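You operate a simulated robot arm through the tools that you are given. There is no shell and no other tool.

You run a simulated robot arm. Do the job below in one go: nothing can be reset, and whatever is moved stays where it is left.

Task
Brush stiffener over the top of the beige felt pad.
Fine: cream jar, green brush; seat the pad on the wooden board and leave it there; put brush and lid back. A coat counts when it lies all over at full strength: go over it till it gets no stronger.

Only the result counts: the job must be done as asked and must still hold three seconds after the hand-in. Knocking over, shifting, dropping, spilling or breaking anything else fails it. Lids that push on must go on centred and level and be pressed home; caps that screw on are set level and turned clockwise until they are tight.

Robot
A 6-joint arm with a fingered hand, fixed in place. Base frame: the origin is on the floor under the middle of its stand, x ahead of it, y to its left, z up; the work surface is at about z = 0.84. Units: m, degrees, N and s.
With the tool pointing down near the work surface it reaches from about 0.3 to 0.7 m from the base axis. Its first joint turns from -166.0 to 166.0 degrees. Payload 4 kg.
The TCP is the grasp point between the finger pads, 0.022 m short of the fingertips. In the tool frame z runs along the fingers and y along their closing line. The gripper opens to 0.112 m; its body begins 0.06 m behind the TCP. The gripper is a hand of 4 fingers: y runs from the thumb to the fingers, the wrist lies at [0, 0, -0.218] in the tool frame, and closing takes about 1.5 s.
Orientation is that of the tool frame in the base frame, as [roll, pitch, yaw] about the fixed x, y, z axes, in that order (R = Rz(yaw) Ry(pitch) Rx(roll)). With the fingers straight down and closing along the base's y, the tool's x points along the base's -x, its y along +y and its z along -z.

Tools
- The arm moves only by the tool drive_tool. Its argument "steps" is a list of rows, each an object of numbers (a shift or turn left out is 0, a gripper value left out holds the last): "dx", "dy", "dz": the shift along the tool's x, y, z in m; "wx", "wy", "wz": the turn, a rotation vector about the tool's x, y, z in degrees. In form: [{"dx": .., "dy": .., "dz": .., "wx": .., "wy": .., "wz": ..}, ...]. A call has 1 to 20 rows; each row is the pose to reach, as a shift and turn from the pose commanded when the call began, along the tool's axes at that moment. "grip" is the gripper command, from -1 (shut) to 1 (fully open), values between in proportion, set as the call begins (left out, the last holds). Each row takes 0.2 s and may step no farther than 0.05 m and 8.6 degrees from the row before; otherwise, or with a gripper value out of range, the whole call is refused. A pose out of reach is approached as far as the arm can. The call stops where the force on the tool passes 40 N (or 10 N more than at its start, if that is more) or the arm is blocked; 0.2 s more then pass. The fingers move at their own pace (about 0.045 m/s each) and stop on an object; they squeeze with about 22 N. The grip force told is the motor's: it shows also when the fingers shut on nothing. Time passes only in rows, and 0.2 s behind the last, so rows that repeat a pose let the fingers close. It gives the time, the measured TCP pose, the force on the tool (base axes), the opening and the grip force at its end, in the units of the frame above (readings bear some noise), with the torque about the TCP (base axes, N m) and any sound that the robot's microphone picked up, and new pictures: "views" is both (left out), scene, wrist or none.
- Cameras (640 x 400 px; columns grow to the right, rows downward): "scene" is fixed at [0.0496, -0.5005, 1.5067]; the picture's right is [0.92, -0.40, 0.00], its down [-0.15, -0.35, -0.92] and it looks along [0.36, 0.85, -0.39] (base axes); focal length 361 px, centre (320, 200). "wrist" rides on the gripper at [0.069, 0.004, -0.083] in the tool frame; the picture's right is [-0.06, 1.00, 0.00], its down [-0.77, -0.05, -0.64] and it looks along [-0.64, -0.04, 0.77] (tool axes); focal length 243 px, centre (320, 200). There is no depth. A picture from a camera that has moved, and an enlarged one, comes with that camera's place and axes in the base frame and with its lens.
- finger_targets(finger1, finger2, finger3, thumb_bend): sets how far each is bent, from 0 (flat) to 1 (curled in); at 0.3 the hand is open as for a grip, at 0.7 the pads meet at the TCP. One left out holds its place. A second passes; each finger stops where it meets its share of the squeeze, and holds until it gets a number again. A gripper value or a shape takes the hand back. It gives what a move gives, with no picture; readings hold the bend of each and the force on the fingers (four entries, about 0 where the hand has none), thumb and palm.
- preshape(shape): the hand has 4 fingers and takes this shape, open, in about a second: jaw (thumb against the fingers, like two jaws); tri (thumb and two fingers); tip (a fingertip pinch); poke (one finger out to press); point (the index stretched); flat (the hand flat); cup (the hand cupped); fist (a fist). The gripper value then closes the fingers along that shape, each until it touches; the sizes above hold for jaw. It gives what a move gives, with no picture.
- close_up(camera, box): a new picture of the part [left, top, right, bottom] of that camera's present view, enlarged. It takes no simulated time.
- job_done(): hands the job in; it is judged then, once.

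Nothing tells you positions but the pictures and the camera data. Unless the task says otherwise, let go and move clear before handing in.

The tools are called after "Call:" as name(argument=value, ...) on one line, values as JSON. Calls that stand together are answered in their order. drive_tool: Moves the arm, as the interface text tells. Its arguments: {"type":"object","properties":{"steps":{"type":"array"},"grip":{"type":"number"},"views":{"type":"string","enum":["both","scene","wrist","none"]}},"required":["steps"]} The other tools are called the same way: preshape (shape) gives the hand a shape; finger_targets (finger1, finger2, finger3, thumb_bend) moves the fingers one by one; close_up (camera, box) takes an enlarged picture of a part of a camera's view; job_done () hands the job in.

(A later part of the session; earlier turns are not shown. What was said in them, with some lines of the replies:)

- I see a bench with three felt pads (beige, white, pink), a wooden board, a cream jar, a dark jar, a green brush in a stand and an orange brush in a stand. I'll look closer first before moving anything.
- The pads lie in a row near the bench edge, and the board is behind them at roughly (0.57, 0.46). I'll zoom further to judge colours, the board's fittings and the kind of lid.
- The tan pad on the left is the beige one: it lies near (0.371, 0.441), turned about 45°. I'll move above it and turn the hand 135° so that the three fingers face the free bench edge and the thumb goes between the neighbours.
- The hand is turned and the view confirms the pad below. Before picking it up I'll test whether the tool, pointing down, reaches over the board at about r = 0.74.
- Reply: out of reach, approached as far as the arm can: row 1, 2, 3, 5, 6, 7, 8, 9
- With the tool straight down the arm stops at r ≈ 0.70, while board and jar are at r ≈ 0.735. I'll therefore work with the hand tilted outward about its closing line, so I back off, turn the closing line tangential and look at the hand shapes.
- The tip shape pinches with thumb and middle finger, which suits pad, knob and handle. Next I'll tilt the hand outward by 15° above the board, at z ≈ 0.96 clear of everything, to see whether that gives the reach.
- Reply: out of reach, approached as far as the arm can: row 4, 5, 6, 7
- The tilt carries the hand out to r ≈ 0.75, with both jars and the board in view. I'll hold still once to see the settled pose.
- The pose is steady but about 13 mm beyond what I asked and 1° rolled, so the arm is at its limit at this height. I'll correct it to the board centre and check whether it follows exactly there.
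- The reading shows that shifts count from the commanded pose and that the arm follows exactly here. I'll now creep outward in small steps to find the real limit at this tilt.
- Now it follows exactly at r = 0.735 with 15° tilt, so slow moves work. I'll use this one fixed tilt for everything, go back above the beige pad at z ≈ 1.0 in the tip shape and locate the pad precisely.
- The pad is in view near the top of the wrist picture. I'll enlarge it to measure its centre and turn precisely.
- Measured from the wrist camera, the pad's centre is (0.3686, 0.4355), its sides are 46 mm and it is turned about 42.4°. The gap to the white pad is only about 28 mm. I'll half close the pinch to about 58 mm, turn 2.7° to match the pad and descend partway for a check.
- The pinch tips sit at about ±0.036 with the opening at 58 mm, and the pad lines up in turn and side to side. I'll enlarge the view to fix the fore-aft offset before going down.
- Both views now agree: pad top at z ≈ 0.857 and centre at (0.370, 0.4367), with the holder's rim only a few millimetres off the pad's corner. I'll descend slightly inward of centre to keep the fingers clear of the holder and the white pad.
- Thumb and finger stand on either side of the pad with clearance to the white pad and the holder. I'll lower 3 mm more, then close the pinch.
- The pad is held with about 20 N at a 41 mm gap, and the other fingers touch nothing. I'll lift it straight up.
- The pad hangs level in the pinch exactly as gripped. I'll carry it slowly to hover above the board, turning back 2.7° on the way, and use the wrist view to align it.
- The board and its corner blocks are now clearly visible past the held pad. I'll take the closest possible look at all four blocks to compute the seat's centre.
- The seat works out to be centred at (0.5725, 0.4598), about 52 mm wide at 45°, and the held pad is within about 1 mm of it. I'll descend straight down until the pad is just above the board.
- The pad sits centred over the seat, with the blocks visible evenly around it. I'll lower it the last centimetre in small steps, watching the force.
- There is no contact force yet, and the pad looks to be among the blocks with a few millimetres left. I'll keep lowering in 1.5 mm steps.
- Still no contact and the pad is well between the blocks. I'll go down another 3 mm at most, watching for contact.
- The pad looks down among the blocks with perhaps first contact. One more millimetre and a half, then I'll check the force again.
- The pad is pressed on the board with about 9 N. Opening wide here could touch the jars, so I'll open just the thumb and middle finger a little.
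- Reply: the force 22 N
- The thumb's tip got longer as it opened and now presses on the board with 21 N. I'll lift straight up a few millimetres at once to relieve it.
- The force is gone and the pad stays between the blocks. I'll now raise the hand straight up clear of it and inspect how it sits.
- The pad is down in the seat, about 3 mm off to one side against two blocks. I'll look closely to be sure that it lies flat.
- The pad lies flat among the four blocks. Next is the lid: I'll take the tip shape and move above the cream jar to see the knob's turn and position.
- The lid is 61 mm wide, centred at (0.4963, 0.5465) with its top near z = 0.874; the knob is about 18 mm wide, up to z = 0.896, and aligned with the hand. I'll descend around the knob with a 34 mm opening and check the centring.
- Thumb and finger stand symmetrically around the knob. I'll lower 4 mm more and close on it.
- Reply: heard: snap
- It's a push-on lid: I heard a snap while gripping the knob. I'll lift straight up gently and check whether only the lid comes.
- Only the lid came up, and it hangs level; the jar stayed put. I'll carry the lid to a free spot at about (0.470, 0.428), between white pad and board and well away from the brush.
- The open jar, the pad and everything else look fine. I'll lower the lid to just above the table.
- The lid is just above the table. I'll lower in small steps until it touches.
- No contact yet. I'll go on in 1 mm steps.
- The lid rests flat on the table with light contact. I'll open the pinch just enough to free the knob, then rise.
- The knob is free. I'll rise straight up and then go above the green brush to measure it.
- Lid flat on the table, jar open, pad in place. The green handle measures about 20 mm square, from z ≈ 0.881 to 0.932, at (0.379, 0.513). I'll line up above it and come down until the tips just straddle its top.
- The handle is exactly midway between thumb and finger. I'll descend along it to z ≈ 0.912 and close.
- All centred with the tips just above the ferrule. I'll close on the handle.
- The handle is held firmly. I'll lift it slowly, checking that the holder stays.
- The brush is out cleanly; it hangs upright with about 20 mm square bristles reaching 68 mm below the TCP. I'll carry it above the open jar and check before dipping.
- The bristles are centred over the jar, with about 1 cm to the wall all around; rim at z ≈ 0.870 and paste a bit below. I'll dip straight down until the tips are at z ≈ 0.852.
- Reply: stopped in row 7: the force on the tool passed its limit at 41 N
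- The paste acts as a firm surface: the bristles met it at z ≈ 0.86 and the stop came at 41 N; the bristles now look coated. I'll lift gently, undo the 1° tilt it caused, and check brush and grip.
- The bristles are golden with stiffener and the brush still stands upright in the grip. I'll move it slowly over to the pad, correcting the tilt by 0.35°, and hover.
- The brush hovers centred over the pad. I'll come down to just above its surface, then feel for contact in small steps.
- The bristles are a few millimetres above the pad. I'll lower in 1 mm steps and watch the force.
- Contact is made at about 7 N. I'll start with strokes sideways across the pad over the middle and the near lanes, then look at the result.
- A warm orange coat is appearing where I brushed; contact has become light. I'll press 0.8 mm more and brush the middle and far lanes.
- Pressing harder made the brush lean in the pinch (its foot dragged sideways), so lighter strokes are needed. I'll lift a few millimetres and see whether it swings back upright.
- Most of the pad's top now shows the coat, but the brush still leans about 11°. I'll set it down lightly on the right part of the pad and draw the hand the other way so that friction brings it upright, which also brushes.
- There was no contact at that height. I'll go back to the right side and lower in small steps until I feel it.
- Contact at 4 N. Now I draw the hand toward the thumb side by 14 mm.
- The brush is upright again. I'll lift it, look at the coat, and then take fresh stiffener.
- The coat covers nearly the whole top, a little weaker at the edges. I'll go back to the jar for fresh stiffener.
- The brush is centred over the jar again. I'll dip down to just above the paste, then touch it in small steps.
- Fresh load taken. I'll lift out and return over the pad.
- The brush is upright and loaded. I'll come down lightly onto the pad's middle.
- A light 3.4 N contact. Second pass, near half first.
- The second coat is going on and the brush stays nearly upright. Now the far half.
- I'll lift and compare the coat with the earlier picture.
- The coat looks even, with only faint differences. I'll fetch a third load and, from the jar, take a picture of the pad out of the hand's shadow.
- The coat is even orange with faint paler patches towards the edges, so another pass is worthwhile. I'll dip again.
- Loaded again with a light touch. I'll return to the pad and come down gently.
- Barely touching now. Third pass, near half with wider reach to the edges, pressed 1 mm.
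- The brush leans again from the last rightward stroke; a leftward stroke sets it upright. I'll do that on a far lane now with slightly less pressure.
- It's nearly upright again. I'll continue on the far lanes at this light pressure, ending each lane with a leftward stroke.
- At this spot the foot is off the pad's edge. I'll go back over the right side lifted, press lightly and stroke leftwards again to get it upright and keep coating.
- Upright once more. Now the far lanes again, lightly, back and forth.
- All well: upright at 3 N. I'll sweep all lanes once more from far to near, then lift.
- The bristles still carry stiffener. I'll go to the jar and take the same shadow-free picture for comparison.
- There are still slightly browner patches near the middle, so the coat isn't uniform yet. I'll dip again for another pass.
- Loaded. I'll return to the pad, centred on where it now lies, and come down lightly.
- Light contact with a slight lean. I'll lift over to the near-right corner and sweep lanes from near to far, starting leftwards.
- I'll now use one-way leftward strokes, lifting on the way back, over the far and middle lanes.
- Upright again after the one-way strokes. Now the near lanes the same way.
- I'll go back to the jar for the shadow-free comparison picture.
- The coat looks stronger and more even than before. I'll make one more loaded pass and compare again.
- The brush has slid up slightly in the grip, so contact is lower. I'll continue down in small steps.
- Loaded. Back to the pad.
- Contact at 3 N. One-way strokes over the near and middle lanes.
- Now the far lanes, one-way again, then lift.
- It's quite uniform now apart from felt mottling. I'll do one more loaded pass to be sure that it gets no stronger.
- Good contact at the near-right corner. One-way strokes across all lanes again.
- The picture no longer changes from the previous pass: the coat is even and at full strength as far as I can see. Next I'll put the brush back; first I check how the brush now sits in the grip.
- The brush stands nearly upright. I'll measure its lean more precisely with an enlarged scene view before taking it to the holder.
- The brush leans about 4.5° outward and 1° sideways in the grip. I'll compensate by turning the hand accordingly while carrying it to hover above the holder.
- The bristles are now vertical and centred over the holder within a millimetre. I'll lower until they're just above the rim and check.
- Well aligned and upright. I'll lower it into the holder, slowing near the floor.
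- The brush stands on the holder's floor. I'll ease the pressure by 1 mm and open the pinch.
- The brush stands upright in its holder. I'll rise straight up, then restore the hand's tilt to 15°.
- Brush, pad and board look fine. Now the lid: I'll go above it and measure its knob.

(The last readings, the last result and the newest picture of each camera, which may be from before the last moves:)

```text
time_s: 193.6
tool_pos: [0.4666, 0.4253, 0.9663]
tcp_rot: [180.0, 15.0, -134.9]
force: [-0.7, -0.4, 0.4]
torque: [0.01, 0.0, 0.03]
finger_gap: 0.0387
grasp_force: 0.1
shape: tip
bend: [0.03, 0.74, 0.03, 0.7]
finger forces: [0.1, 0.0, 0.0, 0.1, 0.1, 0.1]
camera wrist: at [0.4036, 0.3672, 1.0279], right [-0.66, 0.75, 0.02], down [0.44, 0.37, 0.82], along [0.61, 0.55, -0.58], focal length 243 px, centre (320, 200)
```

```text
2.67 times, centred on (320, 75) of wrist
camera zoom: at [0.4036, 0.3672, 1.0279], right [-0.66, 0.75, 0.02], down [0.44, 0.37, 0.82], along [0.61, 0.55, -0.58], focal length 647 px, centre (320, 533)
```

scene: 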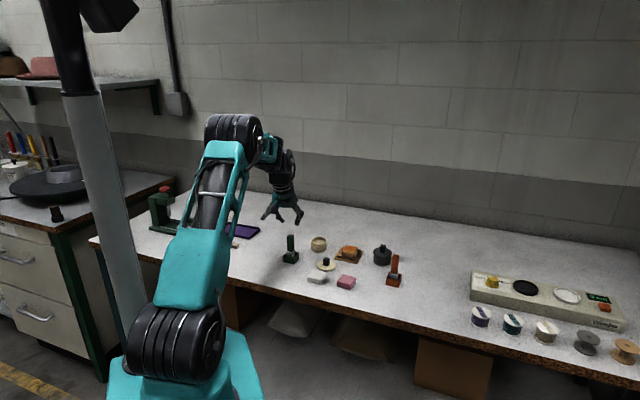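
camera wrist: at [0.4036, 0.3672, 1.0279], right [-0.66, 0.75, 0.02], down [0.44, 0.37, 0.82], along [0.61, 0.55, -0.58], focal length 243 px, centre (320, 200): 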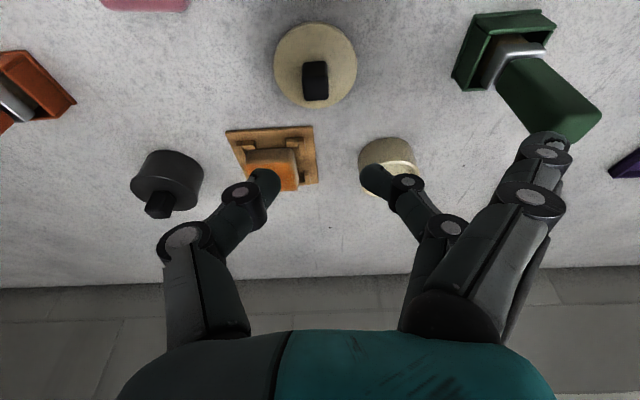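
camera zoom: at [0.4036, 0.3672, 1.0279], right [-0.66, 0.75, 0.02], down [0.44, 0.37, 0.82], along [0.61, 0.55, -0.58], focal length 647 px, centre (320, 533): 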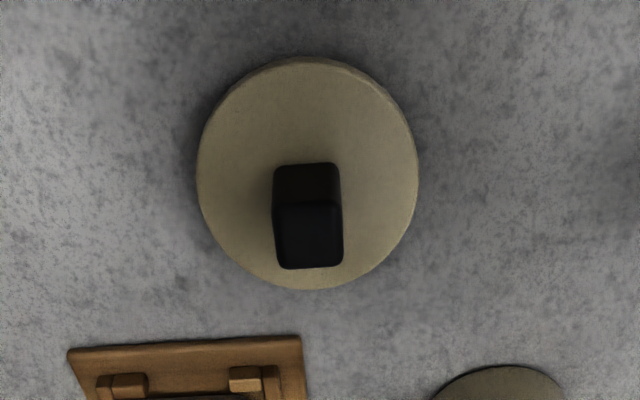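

The lid lies flat with its knob aligned; its centre is at d1 = 0.638, only a couple of millimetres from where I placed it. I'll descend around the knob.

Call:
drive_tool(steps=[{"dx": 0.0025, "dy": -0.0024, "dz": 0.0149}, {"dx": 0.0064, "dy": -0.0024, "dz": 0.0294}, {"dx": 0.0103, "dy": -0.0024, "dz": 0.0439}, {"dx": 0.0141, "dy": -0.0024, "dz": 0.0584}, {"dx": 0.018, "dy": -0.0024, "dz": 0.0728}, {"dx": 0.0209, "dy": -0.0024, "dz": 0.0835}, {"dx": 0.0209, "dy": -0.0024, "dz": 0.0835}], views="wrist")

Call:
close_up(camera="wrist", box=[200, 90, 440, 240])

Call:
close_up(camera="scene", box=[294, 235, 354, 275])

```text
time_s: 195.2
tool_pos: [0.4717, 0.4263, 0.8801]
tcp_rot: [180.0, 15.0, -135.1]
force: [-0.1, -0.1, -0.4]
torque: [-0.01, -0.01, -0.01]
finger_gap: 0.0385
grasp_force: 0.1
shape: tip
bend: [0.03, 0.74, 0.03, 0.7]
finger forces: [0.0, 0.0, 0.0, 0.1, 0.0, 0.0]
camera wrist: at [0.4077, 0.3673, 0.9416], right [-0.66, 0.75, 0.02], down [0.44, 0.37, 0.82], along [0.61, 0.55, -0.58], focal length 243 px, centre (320, 200)
```

wrist: 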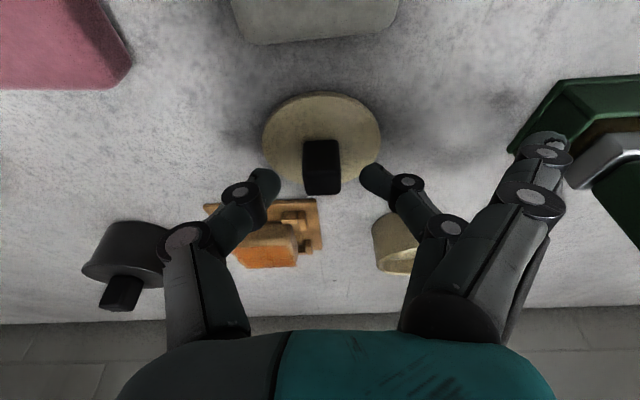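

```text
2.67 times, centred on (320, 165) of wrist
camera zoom: at [0.4077, 0.3673, 0.9416], right [-0.66, 0.75, 0.02], down [0.44, 0.37, 0.82], along [0.61, 0.55, -0.58], focal length 647 px, centre (320, 293)
```

zoom: 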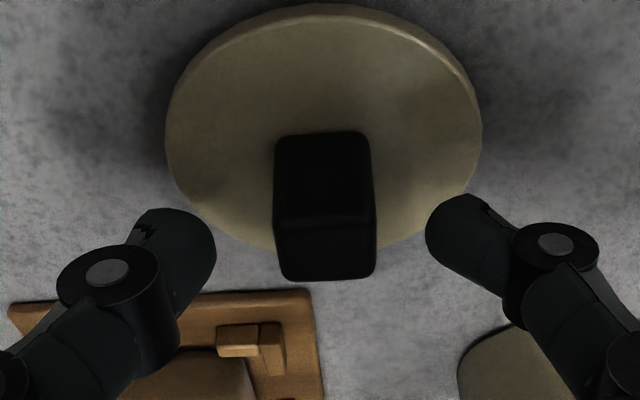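

```text
10.00 times, centred on (324, 255) of scene
camera zoom: at [0.0496, -0.5005, 1.5067], right [0.92, -0.4, 0.0], down [-0.15, -0.35, -0.92], along [0.36, 0.85, -0.39], focal length 3609 px, centre (280, -350)
```

zoom: 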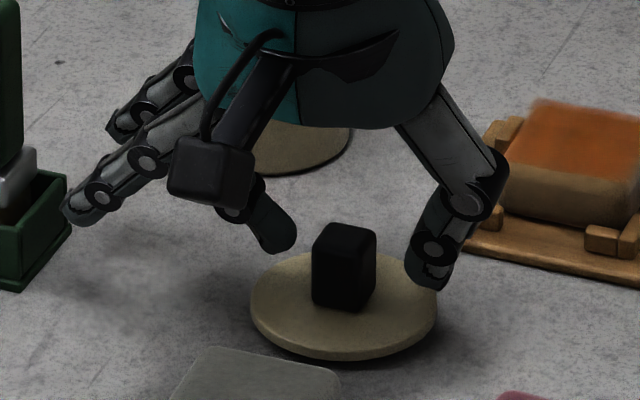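

Centred. I'll lower the last 7 mm and grip the knob.

Call:
drive_tool(steps=[{"dx": 0.001, "dz": 0.0036}, {"dx": 0.0018, "dz": 0.0068}, {"dx": 0.0018, "dz": 0.0068}], views="none")

Call:
drive_tool(grip=-1, steps=[{"dx": 0}, {"dx": 0}, {"dx": 0}, {"dx": 0}, {"dx": 0}, {"dx": 0}], views="wrist")

Call:
close_up(camera="scene", box=[294, 235, 354, 275])

```text
time_s: 196.0
tool_pos: [0.4727, 0.4248, 0.8742]
tcp_rot: [-180.0, 15.0, -135.0]
force: [-0.3, 0.2, 0.9]
torque: [0.0, -0.01, 0.0]
finger_gap: 0.0387
grasp_force: 0.1
shape: tip
bend: [0.03, 0.74, 0.03, 0.7]
finger forces: [0.0, 0.1, 0.0, 0.0, 0.0, 0.0]
```

```text
time_s: 197.4
tool_pos: [0.4725, 0.4247, 0.8737]
tcp_rot: [-179.9, 15.0, -134.8]
force: [0.9, -0.1, -0.3]
torque: [0.02, 0.03, 0.02]
finger_gap: 0.0121
grasp_force: 22.1
shape: tip
bend: [0.3, 0.72, 0.3, 0.7]
finger forces: [0.1, 19.7, 0.0, 0.0, 19.7, 0.0]
camera wrist: at [0.4077, 0.3673, 0.9349], right [-0.66, 0.75, 0.02], down [0.44, 0.37, 0.82], along [0.61, 0.55, -0.58], focal length 243 px, centre (320, 200)
```

wrist: 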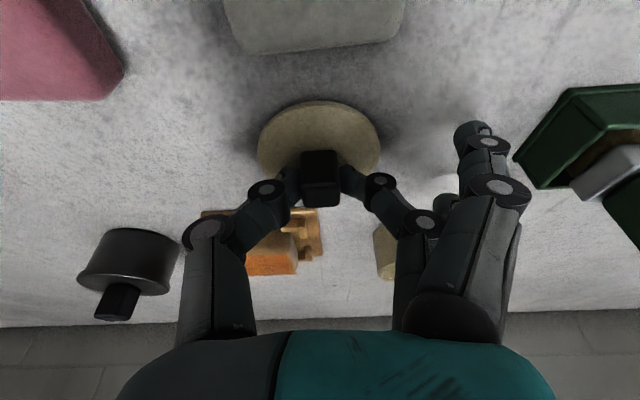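

```text
10.00 times, centred on (324, 255) of scene
camera zoom: at [0.0496, -0.5005, 1.5067], right [0.92, -0.4, 0.0], down [-0.15, -0.35, -0.92], along [0.36, 0.85, -0.39], focal length 3609 px, centre (280, -350)
```

zoom: 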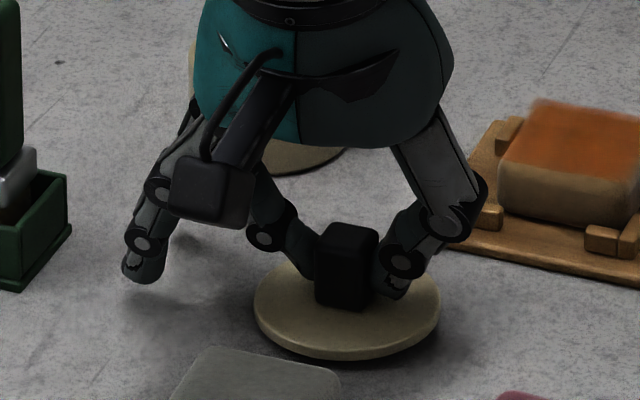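

Gripped firmly. I'll lift straight up and check that the lid hangs level.

Call:
drive_tool(steps=[{"dx": -0.0026, "dz": -0.0097}, {"dx": -0.0065, "dz": -0.0242}, {"dx": -0.0116, "dz": -0.0435}, {"dx": -0.0168, "dz": -0.0628}, {"dx": -0.0207, "dz": -0.0773}, {"dx": -0.0207, "dz": -0.0773}], views="wrist")

Call:
close_up(camera="wrist", box=[220, 80, 420, 230])

Call:
close_up(camera="scene", box=[290, 205, 360, 265])

```text
time_s: 198.8
tool_pos: [0.4712, 0.4255, 0.954]
tcp_rot: [179.9, 14.9, -135.1]
force: [0.7, 0.0, 0.0]
torque: [0.01, 0.01, 0.0]
finger_gap: 0.0124
grasp_force: 22.0
shape: tip
bend: [0.3, 0.72, 0.3, 0.7]
finger forces: [0.1, 19.7, 0.0, 0.0, 19.8, 0.1]
camera wrist: at [0.4066, 0.3663, 1.0149], right [-0.66, 0.75, 0.02], down [0.44, 0.37, 0.82], along [0.61, 0.55, -0.58], focal length 243 px, centre (320, 200)
```

wrist: 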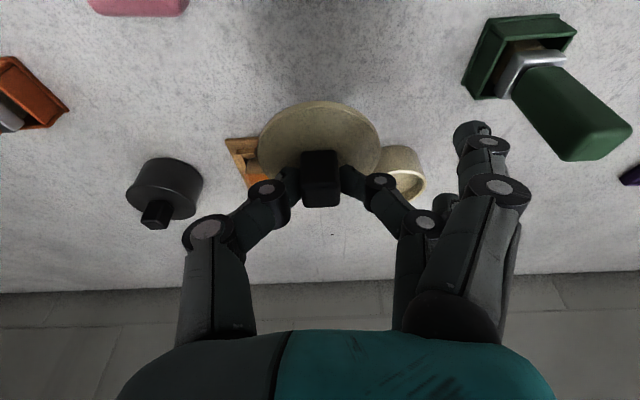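

```text
2.67 times, centred on (320, 155) of wrist
camera zoom: at [0.4066, 0.3663, 1.0149], right [-0.66, 0.75, 0.02], down [0.44, 0.37, 0.82], along [0.61, 0.55, -0.58], focal length 647 px, centre (320, 320)
```

zoom: 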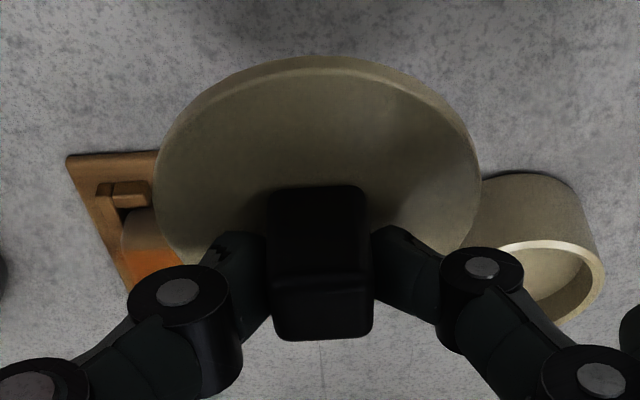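

```text
6.67 times, centred on (325, 235) of scene
camera zoom: at [0.0496, -0.5005, 1.5067], right [0.92, -0.4, 0.0], down [-0.15, -0.35, -0.92], along [0.36, 0.85, -0.39], focal length 2406 px, centre (287, -33)
```

zoom: 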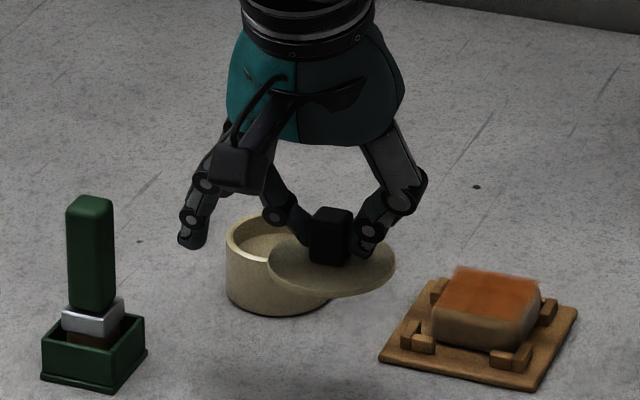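

Call:
close_up(camera="scene", box=[312, 228, 354, 254])

```text
15.24 times, centred on (333, 241) of scene
camera zoom: at [0.0496, -0.5005, 1.5067], right [0.92, -0.4, 0.0], down [-0.15, -0.35, -0.92], along [0.36, 0.85, -0.39], focal length 5499 px, centre (122, -425)
```

zoom: 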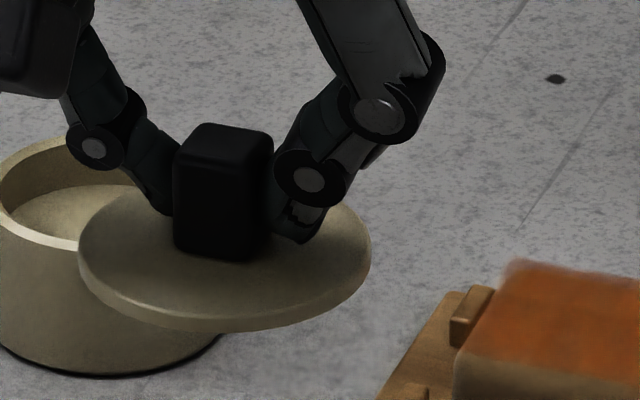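

The lid hangs level and sits in the grip just as it did when I took it off. Before replacing it, I'll check that the jar hasn't moved, using the same scene crop as earlier.

Call:
close_up(camera="scene", box=[284, 215, 348, 255])

```text
10.00 times, centred on (316, 235) of scene
camera zoom: at [0.0496, -0.5005, 1.5067], right [0.92, -0.4, 0.0], down [-0.15, -0.35, -0.92], along [0.36, 0.85, -0.39], focal length 3609 px, centre (360, -150)
```

zoom: 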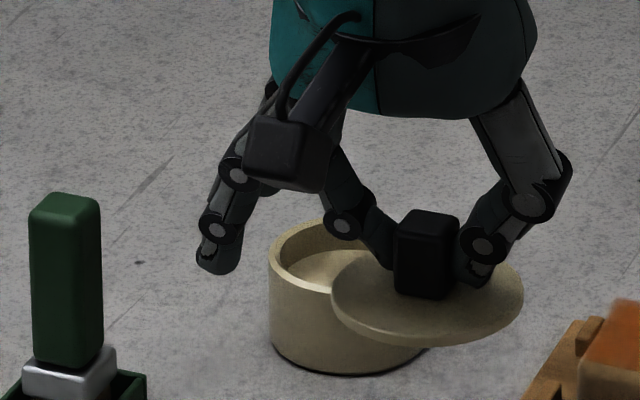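

The jar is exactly where it was. I'll carry the lid slowly to hover over it.

Call:
drive_tool(steps=[{"dx": -0.0122, "dy": 0.0084, "dz": 0.0024}, {"dx": -0.0244, "dy": 0.0168, "dz": 0.0047}, {"dx": -0.0366, "dy": 0.0252, "dz": 0.0071}, {"dx": -0.0488, "dy": 0.0337, "dz": 0.0095}, {"dx": -0.061, "dy": 0.0421, "dz": 0.0118}, {"dx": -0.0732, "dy": 0.0505, "dz": 0.0142}, {"dx": -0.0854, "dy": 0.0589, "dz": 0.0165}, {"dx": -0.0976, "dy": 0.0673, "dz": 0.0189}, {"dx": -0.0976, "dy": 0.0673, "dz": 0.0189}], views="wrist")

Call:
close_up(camera="wrist", box=[220, 30, 420, 180])

Call:
close_up(camera="scene", box=[284, 205, 348, 255])

```text
time_s: 200.8
tool_pos: [0.4944, 0.5431, 0.9607]
tcp_rot: [180.0, 15.0, -135.2]
force: [-0.1, -0.2, 0.0]
torque: [-0.02, 0.01, -0.01]
finger_gap: 0.0123
grasp_force: 22.2
shape: tip
bend: [0.3, 0.72, 0.3, 0.7]
finger forces: [0.1, 19.7, 0.1, 0.1, 19.7, 0.0]
camera wrist: at [0.4298, 0.485, 1.0218], right [-0.66, 0.75, 0.02], down [0.44, 0.37, 0.82], along [0.61, 0.55, -0.58], focal length 243 px, centre (320, 200)
```

wrist: 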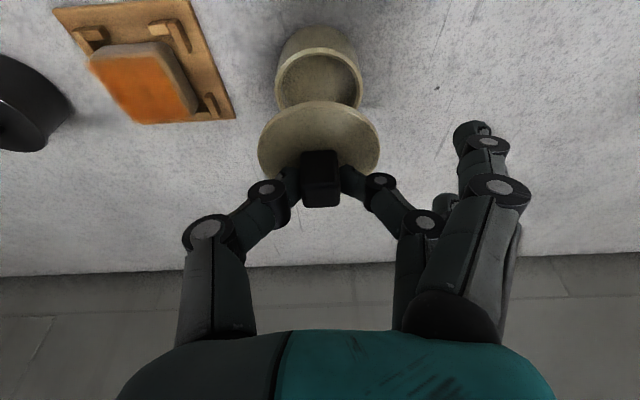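

```text
2.67 times, centred on (320, 105) of wrist
camera zoom: at [0.4298, 0.485, 1.0218], right [-0.66, 0.75, 0.02], down [0.44, 0.37, 0.82], along [0.61, 0.55, -0.58], focal length 647 px, centre (320, 453)
```

zoom: 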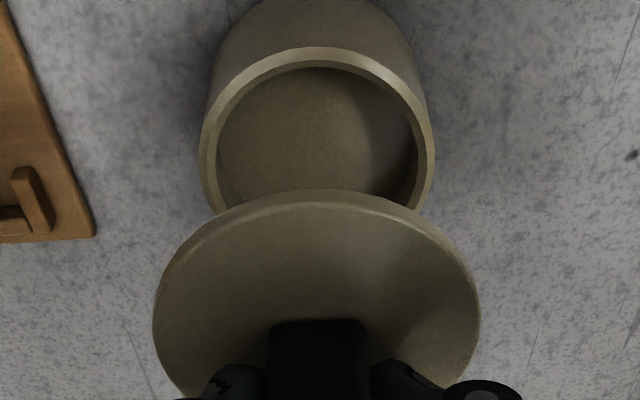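

```text
8.00 times, centred on (316, 230) of scene
camera zoom: at [0.0496, -0.5005, 1.5067], right [0.92, -0.4, 0.0], down [-0.15, -0.35, -0.92], along [0.36, 0.85, -0.39], focal length 2887 px, centre (352, -40)
```

zoom: 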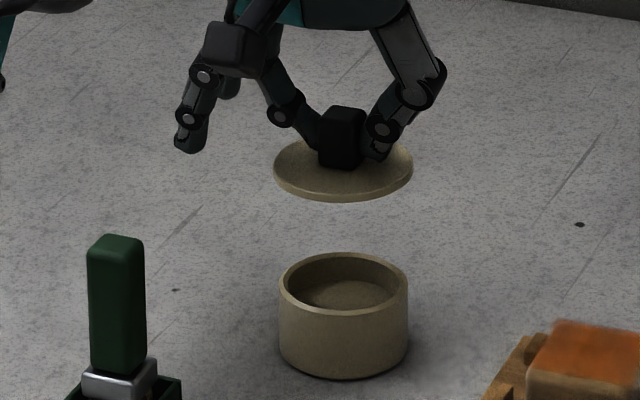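

Lid and jar line up; I'll trim 1 mm inward and lower to just above the rim.

Call:
drive_tool(steps=[{"dx": 0.0045, "dy": -0.0002, "dz": 0.0118}, {"dx": 0.0084, "dy": -0.0002, "dz": 0.0263}, {"dx": 0.0118, "dy": -0.0002, "dz": 0.0389}, {"dx": 0.0139, "dy": -0.0002, "dz": 0.0466}, {"dx": 0.0145, "dy": -0.0002, "dz": 0.0489}, {"dx": 0.0145, "dy": -0.0002, "dz": 0.0489}], views="wrist")

Call:
close_up(camera="wrist", box=[220, 50, 420, 200])

Call:
close_up(camera="scene", box=[294, 225, 342, 255])

```text
time_s: 202.2
tool_pos: [0.4949, 0.5414, 0.9096]
tcp_rot: [-179.9, 14.9, -134.9]
force: [0.0, -0.2, 0.2]
torque: [0.0, 0.02, 0.0]
finger_gap: 0.0126
grasp_force: 21.8
shape: tip
bend: [0.3, 0.72, 0.3, 0.7]
finger forces: [0.0, 19.8, 0.0, 0.0, 19.8, 0.1]
camera wrist: at [0.4291, 0.4837, 0.9708], right [-0.66, 0.75, 0.02], down [0.44, 0.37, 0.82], along [0.61, 0.55, -0.58], focal length 243 px, centre (320, 200)
```

wrist: 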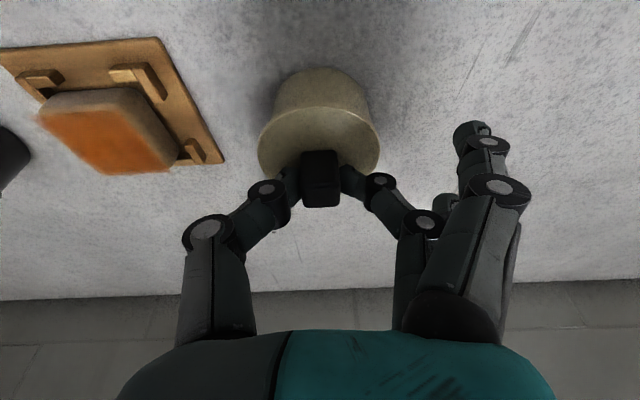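

```text
2.67 times, centred on (320, 125) of wrist
camera zoom: at [0.4291, 0.4837, 0.9708], right [-0.66, 0.75, 0.02], down [0.44, 0.37, 0.82], along [0.61, 0.55, -0.58], focal length 647 px, centre (320, 400)
```

zoom: 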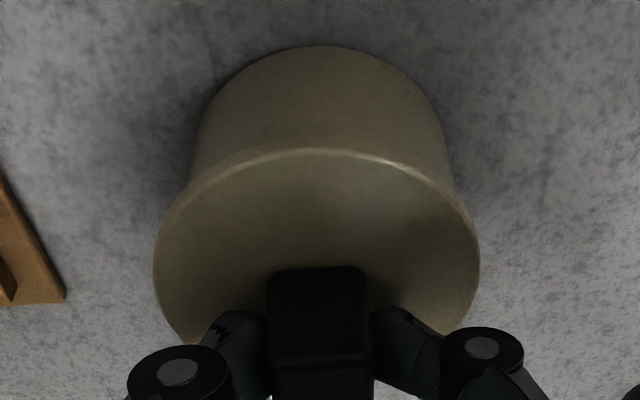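

```text
13.33 times, centred on (318, 240) of scene
camera zoom: at [0.0496, -0.5005, 1.5067], right [0.92, -0.4, 0.0], down [-0.15, -0.35, -0.92], along [0.36, 0.85, -0.39], focal length 4812 px, centre (347, -333)
```

zoom: 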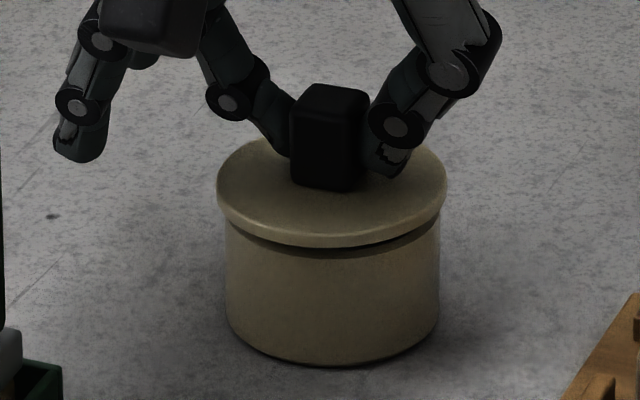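

The lid is just above the rim. I'll look more closely at the centring before pressing.

Call:
close_up(camera="wrist", box=[250, 60, 390, 165])

Call:
close_up(camera="scene", box=[306, 234, 332, 254])

```text
3.81 times, centred on (320, 112) of wrist
camera zoom: at [0.4291, 0.4837, 0.9708], right [-0.66, 0.75, 0.02], down [0.44, 0.37, 0.82], along [0.61, 0.55, -0.58], focal length 924 px, centre (320, 533)
```

zoom: 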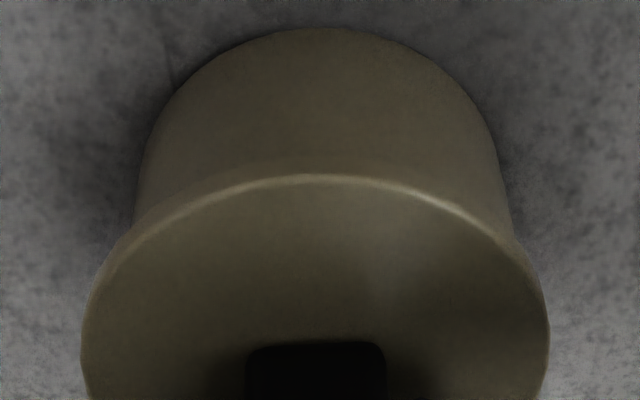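

```text
16.00 times, centred on (319, 244) of scene
camera zoom: at [0.0496, -0.5005, 1.5067], right [0.92, -0.4, 0.0], down [-0.15, -0.35, -0.92], along [0.36, 0.85, -0.39], focal length 5774 px, centre (336, -504)
```

zoom: 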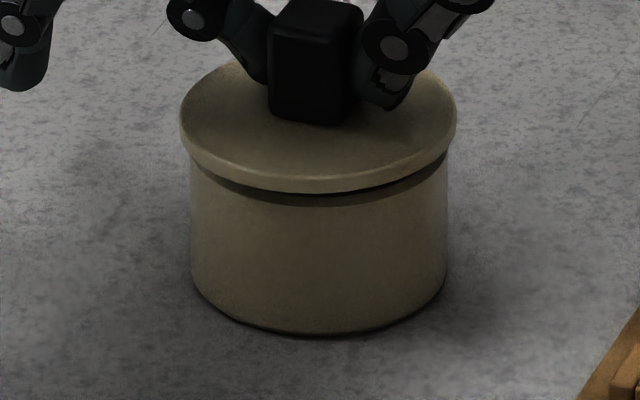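

Averaging all measurements, the lid should move about 1 mm outward and 1 mm to the right of the wrist view. I'll trim that and lower in small steps until it touches.

Call:
drive_tool(steps=[{"dx": -0.001, "dy": 0.001, "dz": 0.0003}, {"dx": -0.0006, "dy": 0.001, "dz": 0.0017}, {"dx": -0.0002, "dy": 0.001, "dz": 0.0032}, {"dx": 0.0002, "dy": 0.001, "dz": 0.0046}, {"dx": 0.0002, "dy": 0.001, "dz": 0.0046}], views="wrist")

Call:
close_up(camera="scene", box=[306, 234, 332, 254])

Call:
close_up(camera="wrist", box=[250, 60, 390, 165])

```text
time_s: 203.4
tool_pos: [0.4931, 0.5436, 0.9047]
tcp_rot: [179.9, 15.1, -135.0]
force: [2.2, 1.7, 2.1]
torque: [0.01, -0.03, 0.0]
finger_gap: 0.0125
grasp_force: 22.1
shape: tip
bend: [0.3, 0.72, 0.3, 0.7]
finger forces: [0.0, 19.8, 0.0, 0.0, 19.9, 0.0]
camera wrist: at [0.4296, 0.4848, 0.9656], right [-0.66, 0.75, 0.02], down [0.44, 0.37, 0.82], along [0.61, 0.55, -0.57], focal length 243 px, centre (320, 200)
```

wrist: 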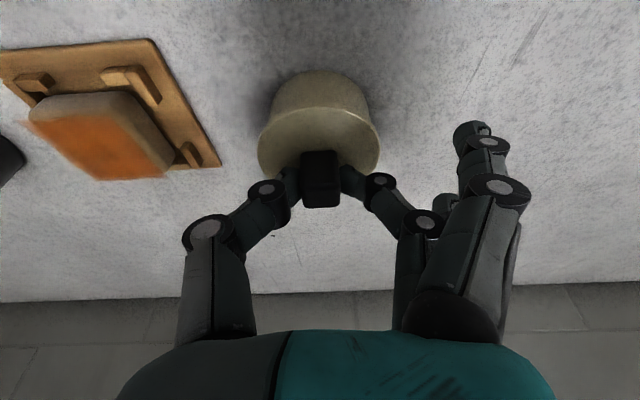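

```text
16.00 times, centred on (319, 244) of scene
camera zoom: at [0.0496, -0.5005, 1.5067], right [0.92, -0.4, 0.0], down [-0.15, -0.35, -0.92], along [0.36, 0.85, -0.39], focal length 5774 px, centre (336, -504)
```

zoom: 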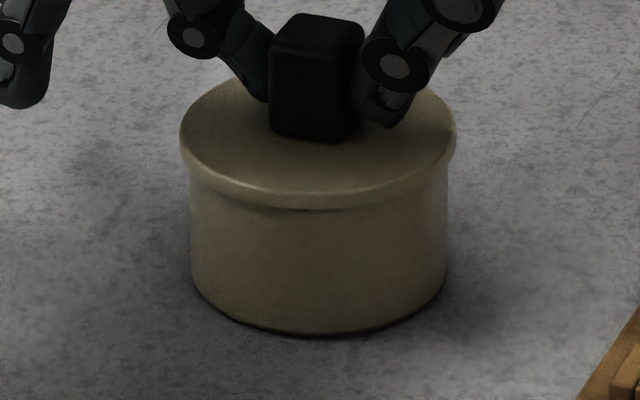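

```text
3.81 times, centred on (320, 112) of wrist
camera zoom: at [0.4296, 0.4848, 0.9656], right [-0.66, 0.75, 0.02], down [0.44, 0.37, 0.82], along [0.61, 0.55, -0.57], focal length 924 px, centre (320, 533)
```

zoom: 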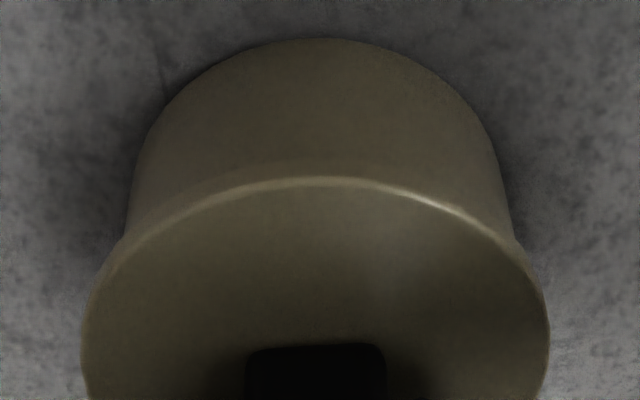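

The lid has touched, and a sideways force of about 3 N tells me that it wants to go slightly further outward. I'll shift 1 mm outward and read again.

Call:
drive_tool(steps=[{"dx": -0.0005, "dz": 0.0001}, {"dx": -0.001, "dz": 0.0003}, {"dx": -0.001, "dz": 0.0003}], views="none")

```text
time_s: 204.2
tool_pos: [0.4937, 0.544, 0.9034]
tcp_rot: [180.0, 14.9, -134.9]
force: [0.1, 0.5, -0.9]
torque: [-0.01, 0.0, -0.06]
finger_gap: 0.0126
grasp_force: 22.6
shape: tip
bend: [0.3, 0.72, 0.3, 0.7]
finger forces: [0.0, 19.7, 0.0, 0.0, 19.7, 0.0]
```

The side force is gone. I'll lower on in 1 mm steps and watch the forces.

Call:
drive_tool(steps=[{"dx": 0.0003, "dz": 0.001}, {"dx": 0.0004, "dz": 0.0015}, {"dx": 0.0004, "dz": 0.0015}], views="none")

Call:
close_up(camera="scene", box=[306, 234, 332, 254])

```text
time_s: 205.0
tool_pos: [0.4947, 0.5426, 0.9022]
tcp_rot: [179.8, 15.0, -135.1]
force: [1.7, 1.3, 1.5]
torque: [0.03, -0.01, 0.0]
finger_gap: 0.0126
grasp_force: 22.4
shape: tip
bend: [0.3, 0.72, 0.3, 0.7]
finger forces: [0.1, 20.1, 0.0, 0.0, 20.4, 0.0]
heard: snap
```

```text
16.00 times, centred on (319, 244) of scene
camera zoom: at [0.0496, -0.5005, 1.5067], right [0.92, -0.4, 0.0], down [-0.15, -0.35, -0.92], along [0.36, 0.85, -0.39], focal length 5774 px, centre (336, -504)
```

zoom: 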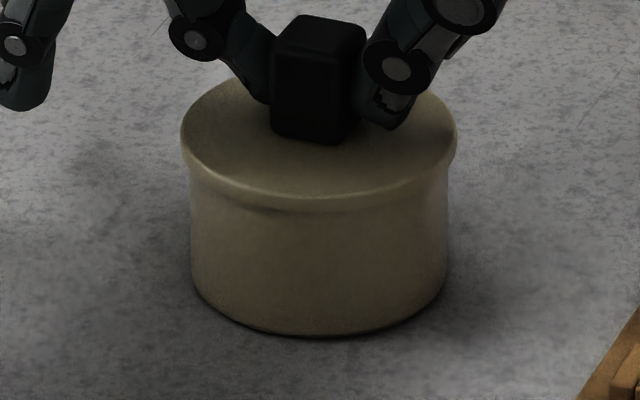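

I heard the snap: the lid has engaged. I'll press it down a little to make sure that it's home.

Call:
drive_tool(steps=[{"dx": 0.0003, "dz": 0.001}, {"dx": 0.0005, "dz": 0.0019}, {"dx": 0.0008, "dz": 0.0029}, {"dx": 0.0008, "dz": 0.0029}], views="wrist")

Call:
close_up(camera="scene", box=[306, 234, 332, 254])

```text
time_s: 206.0
tool_pos: [0.4957, 0.5442, 0.9008]
tcp_rot: [179.9, 15.1, -135.0]
force: [-1.2, -1.7, 17.7]
torque: [0.03, 0.03, -0.02]
finger_gap: 0.0133
grasp_force: 21.7
shape: tip
bend: [0.3, 0.73, 0.3, 0.71]
finger forces: [0.0, 25.2, 0.1, 0.0, 25.4, 0.0]
camera wrist: at [0.4309, 0.4855, 0.9627], right [-0.66, 0.75, 0.02], down [0.44, 0.37, 0.82], along [0.61, 0.55, -0.57], focal length 243 px, centre (320, 200)
```

wrist: 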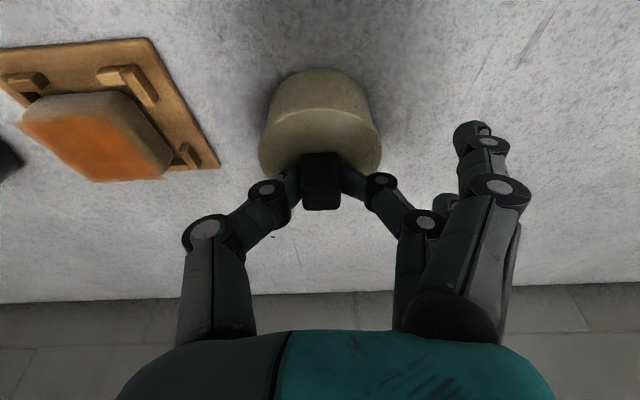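

```text
16.00 times, centred on (319, 244) of scene
camera zoom: at [0.0496, -0.5005, 1.5067], right [0.92, -0.4, 0.0], down [-0.15, -0.35, -0.92], along [0.36, 0.85, -0.39], focal length 5774 px, centre (336, -504)
```

zoom: 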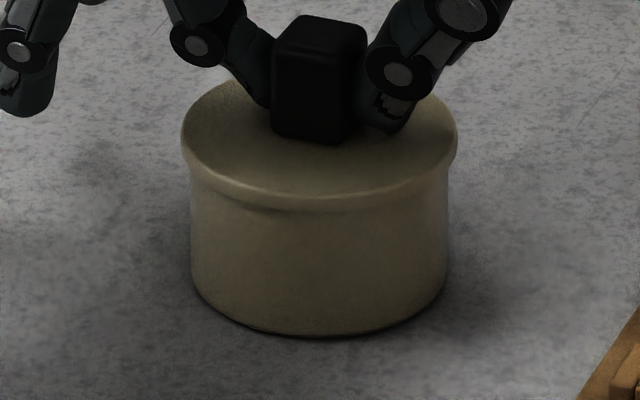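

Pressed with 18 N. I'll ease the pressure almost to zero and open the pinch.

Call:
drive_tool(steps=[{"dx": -0.0003, "dz": -0.001}, {"dx": -0.0005, "dz": -0.0019}, {"dx": -0.0005, "dz": -0.0019}], views="none")

Call:
drive_tool(grip=-0.3, steps=[{"dx": 0}, {"dx": 0}, {"dx": 0}, {"dx": 0}, {"dx": 0}], views="wrist")

Call:
close_up(camera="scene", box=[306, 230, 332, 254])

Call:
close_up(camera="wrist", box=[200, 60, 440, 230])

```text
time_s: 206.8
tool_pos: [0.494, 0.5434, 0.9019]
tcp_rot: [180.0, 15.0, -135.1]
force: [3.6, 0.8, 12.0]
torque: [0.05, -0.05, -0.04]
finger_gap: 0.0134
grasp_force: 22.5
shape: tip
bend: [0.3, 0.73, 0.3, 0.71]
finger forces: [0.0, 24.1, 0.0, 0.1, 25.0, 0.0]
```

```text
time_s: 208.0
tool_pos: [0.4939, 0.5438, 0.9011]
tcp_rot: [180.0, 14.8, -135.1]
force: [-1.1, -0.2, 0.1]
torque: [0.02, 0.02, -0.02]
finger_gap: 0.0384
grasp_force: 0.1
shape: tip
bend: [0.03, 0.74, 0.03, 0.7]
finger forces: [0.1, 0.2, 0.0, 0.0, 0.3, 0.0]
camera wrist: at [0.4305, 0.4854, 0.9628], right [-0.66, 0.75, 0.02], down [0.44, 0.37, 0.82], along [0.61, 0.55, -0.58], focal length 243 px, centre (320, 200)
```

wrist: 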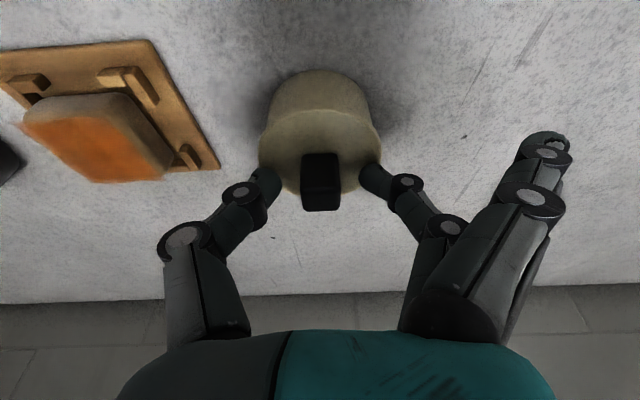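

```text
16.00 times, centred on (319, 242) of scene
camera zoom: at [0.0496, -0.5005, 1.5067], right [0.92, -0.4, 0.0], down [-0.15, -0.35, -0.92], along [0.36, 0.85, -0.39], focal length 5774 px, centre (336, -472)
```

zoom: 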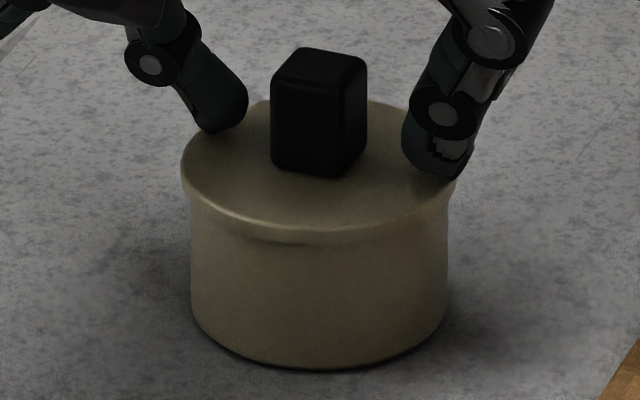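

```text
2.35 times, centred on (320, 145) of wrist
camera zoom: at [0.4305, 0.4854, 0.9628], right [-0.66, 0.75, 0.02], down [0.44, 0.37, 0.82], along [0.61, 0.55, -0.58], focal length 571 px, centre (320, 329)
```

zoom: 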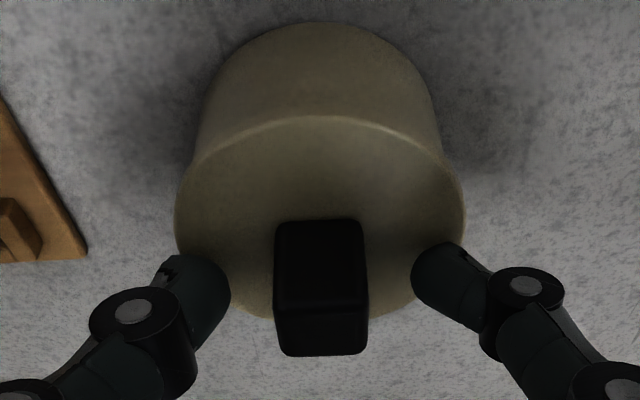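

Released; the lid sits level and centred. I'll rise straight up and compare with the first picture of the jar.

Call:
drive_tool(steps=[{"dx": -0.0013, "dz": -0.0048}, {"dx": -0.0052, "dz": -0.0193}, {"dx": -0.0104, "dz": -0.0386}, {"dx": -0.0155, "dz": -0.058}, {"dx": -0.0194, "dz": -0.0724}, {"dx": -0.0194, "dz": -0.0724}], views="wrist")

Call:
close_up(camera="scene", box=[300, 225, 364, 265])

Call:
close_up(camera="wrist", box=[224, 0, 416, 120])

Call:
close_up(camera="scene", box=[260, 220, 420, 320])

```text
time_s: 209.4
tool_pos: [0.4956, 0.543, 0.9775]
tcp_rot: [-180.0, 14.9, -135.1]
force: [-0.4, -0.2, -0.2]
torque: [0.03, -0.03, -0.04]
finger_gap: 0.0384
grasp_force: 0.0
shape: tip
bend: [0.03, 0.74, 0.03, 0.7]
finger forces: [0.0, 0.0, 0.0, 0.0, 0.0, 0.0]
camera wrist: at [0.4299, 0.4848, 1.0392], right [-0.66, 0.75, 0.02], down [0.44, 0.37, 0.82], along [0.61, 0.55, -0.58], focal length 243 px, centre (320, 200)
```

wrist: 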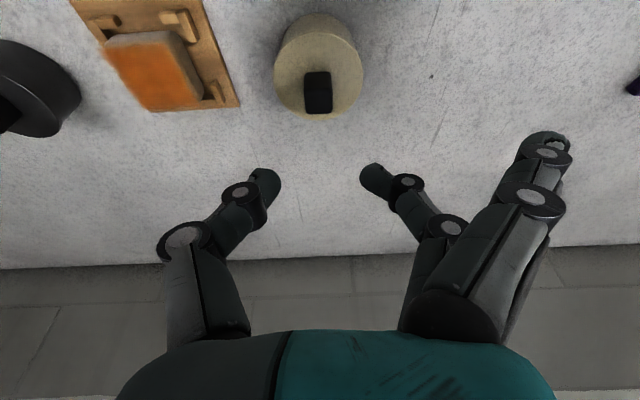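

```text
10.00 times, centred on (332, 245) of scene
camera zoom: at [0.0496, -0.5005, 1.5067], right [0.92, -0.4, 0.0], down [-0.15, -0.35, -0.92], along [0.36, 0.85, -0.39], focal length 3609 px, centre (200, -250)
```

zoom: 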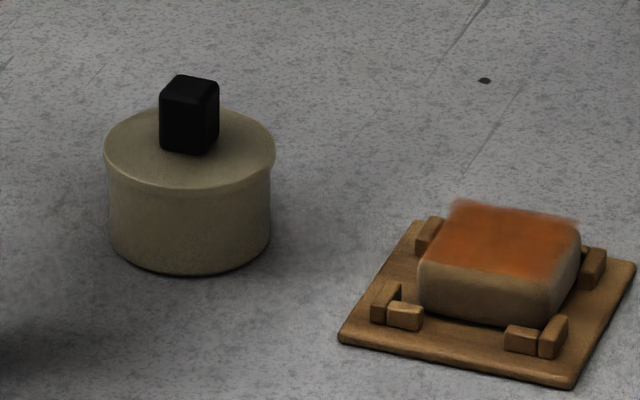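

```text
3.33 times, centred on (320, 60) of wrist
camera zoom: at [0.4299, 0.4848, 1.0392], right [-0.66, 0.75, 0.02], down [0.44, 0.37, 0.82], along [0.61, 0.55, -0.58], focal length 809 px, centre (320, 667)
```

zoom: 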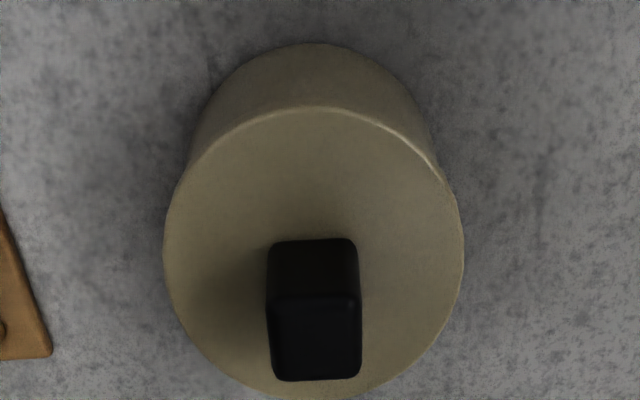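

```text
4.00 times, centred on (340, 270) of scene
camera zoom: at [0.0496, -0.5005, 1.5067], right [0.92, -0.4, 0.0], down [-0.15, -0.35, -0.92], along [0.36, 0.85, -0.39], focal length 1444 px, centre (240, -80)
```

zoom: 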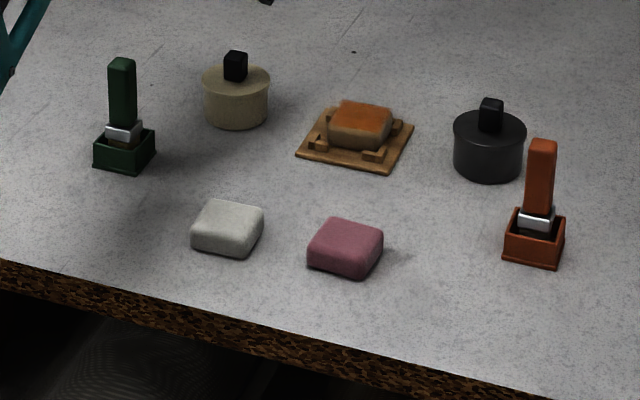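

Jar, lid, brush, board and the other items match the first pictures. I'll take one last close look at the coat before deciding that it's complete.

Call:
close_up(camera="scene", box=[338, 240, 362, 255])

Call:
close_up(camera="wrist", box=[80, 10, 240, 120])

```text
16.00 times, centred on (350, 248) of scene
camera zoom: at [0.0496, -0.5005, 1.5067], right [0.92, -0.4, 0.0], down [-0.15, -0.35, -0.92], along [0.36, 0.85, -0.39], focal length 5774 px, centre (-160, -560)
```

zoom: 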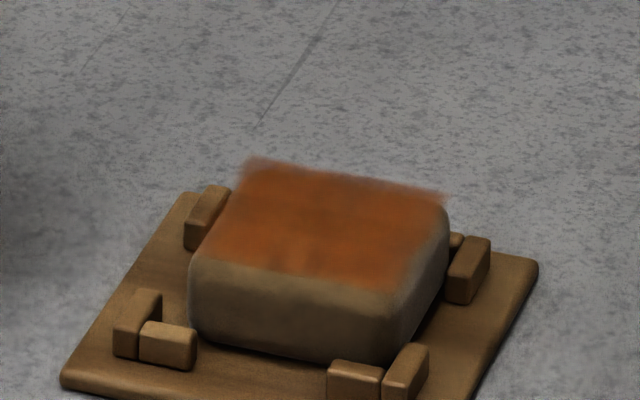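

```text
3.64 times, centred on (160, 65) of wrist
camera zoom: at [0.4299, 0.4848, 1.0392], right [-0.66, 0.75, 0.02], down [0.44, 0.37, 0.82], along [0.61, 0.55, -0.58], focal length 882 px, centre (902, 691)
```

zoom: 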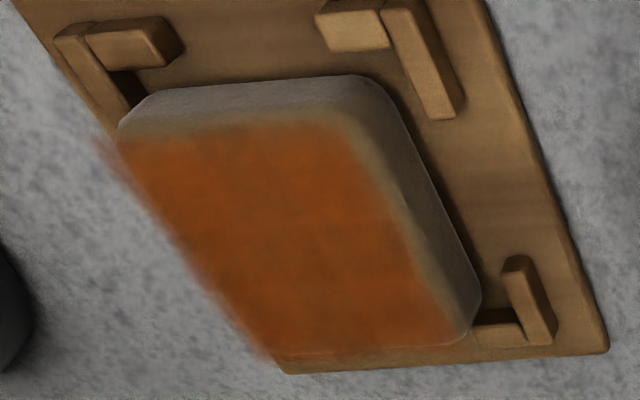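

The coat is even from edge to edge and unchanged since the pass before. Everything is back in place, so I'll move the hand up and away.

Call:
drive_tool(steps=[{"dx": -0.0052, "dz": -0.0193}, {"dx": -0.0104, "dz": -0.0386}, {"dx": -0.0155, "dz": -0.058}, {"dx": -0.0207, "dz": -0.0773}, {"dx": -0.0259, "dz": -0.0966}, {"dx": 0.0041, "dz": -0.1046}, {"dx": 0.0341, "dz": -0.1126}, {"dx": 0.0641, "dz": -0.1207}, {"dx": 0.0641, "dz": -0.1207}, {"dx": 0.0641, "dz": -0.1207}])

Call:
close_up(camera="scene", box=[260, 215, 420, 315])

```text
time_s: 211.6
tool_pos: [0.4307, 0.4782, 1.0755]
tcp_rot: [180.0, 15.0, -135.0]
force: [0.5, 0.1, 0.0]
torque: [0.01, 0.0, 0.02]
finger_gap: 0.0385
grasp_force: 0.0
shape: tip
bend: [0.03, 0.74, 0.03, 0.7]
finger forces: [0.0, 0.1, 0.1, 0.1, 0.0, 0.1]
out of reach, approached as far as the arm can: row 5
camera wrist: at [0.3663, 0.4202, 1.1367], right [-0.66, 0.75, 0.02], down [0.44, 0.37, 0.82], along [0.61, 0.55, -0.57], focal length 243 px, centre (320, 200)
```

scene: 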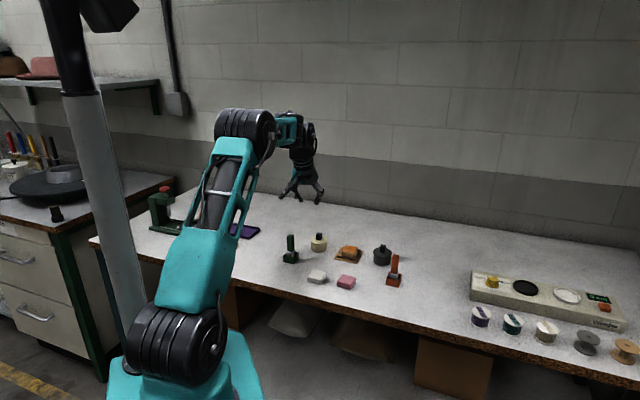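
wrist: 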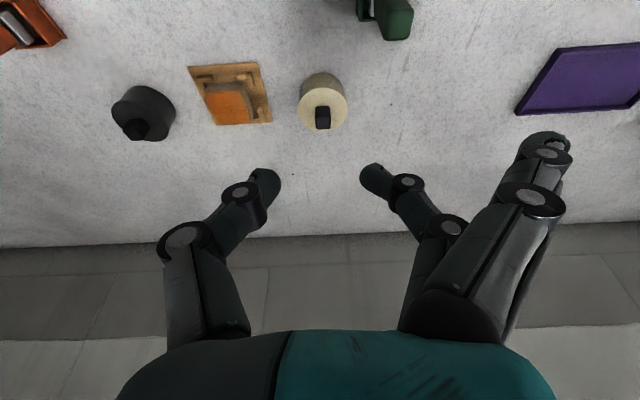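

```text
4.00 times, centred on (340, 265) of scene
camera zoom: at [0.0496, -0.5005, 1.5067], right [0.92, -0.4, 0.0], down [-0.15, -0.35, -0.92], along [0.36, 0.85, -0.39], focal length 1444 px, centre (240, -60)
```

zoom: 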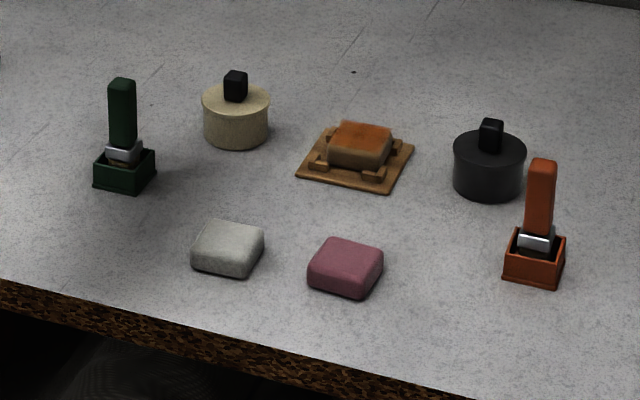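

Call:
close_up(camera="wrist", box=[180, 55, 280, 130])

Call:
close_up(camera="wrist", box=[200, 70, 260, 130])

```text
5.33 times, centred on (230, 92) of wrist
camera zoom: at [0.3663, 0.4202, 1.1367], right [-0.66, 0.75, 0.02], down [0.44, 0.37, 0.82], along [0.61, 0.55, -0.57], focal length 1294 px, centre (800, 773)
```

zoom: 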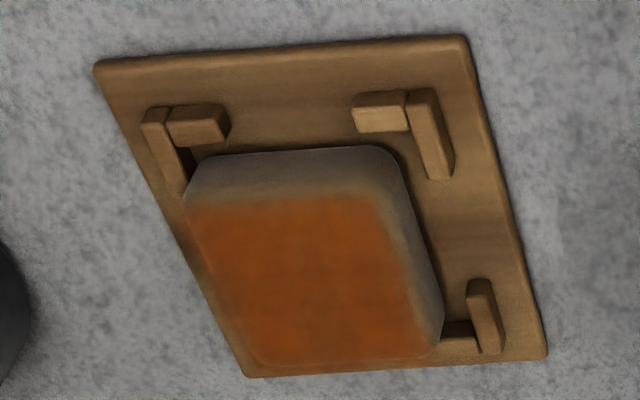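

```text
6.67 times, centred on (230, 100) of wrist
camera zoom: at [0.3663, 0.4202, 1.1367], right [-0.66, 0.75, 0.02], down [0.44, 0.37, 0.82], along [0.61, 0.55, -0.57], focal length 1618 px, centre (920, 867)
```

zoom: 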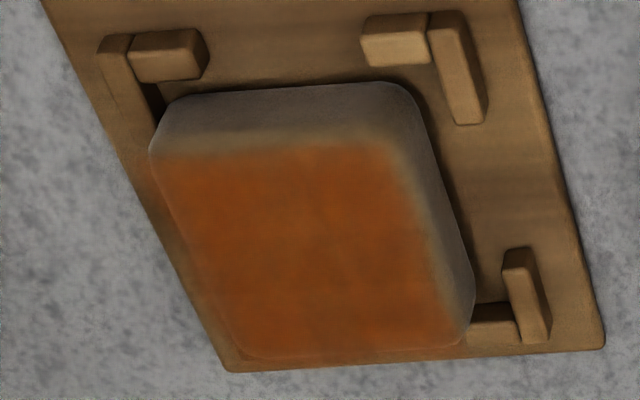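

The coat looks uniform with only the felt's own mottling. The pad is seated on the board, the green brush is upright in its holder, the lid is snapped on, and the hand is empty and clear. I'm handing the job in.

Call:
job_done()

```text
The job is handed in.
```

I coated the beige pad with stiffener from the cream jar, using the green brush, and handed the job in. The tool didn't say whether it passed.

- **Pad:** it lies flat between the wooden board's four corner blocks, about 2–3 mm off centre against one side. I left it there because moving it would have meant touching the fresh coat.
- **Coat:** I made six passes, each with fresh stiffener. The top is evenly orange to the edges, and the last pass changed nothing I could see. I could judge its strength only from the pictures.
- **Brush:** it stands upright in its green holder. It leaned in the grip while I was brushing, but I corrected that before putting it back.
- **Jar:** the push-on lid is back on. It snapped into place, I pressed it down with about 18 N, and it looks level and centred.
- **Everything else:** I saw no other item moved when I compared the first and last pictures.
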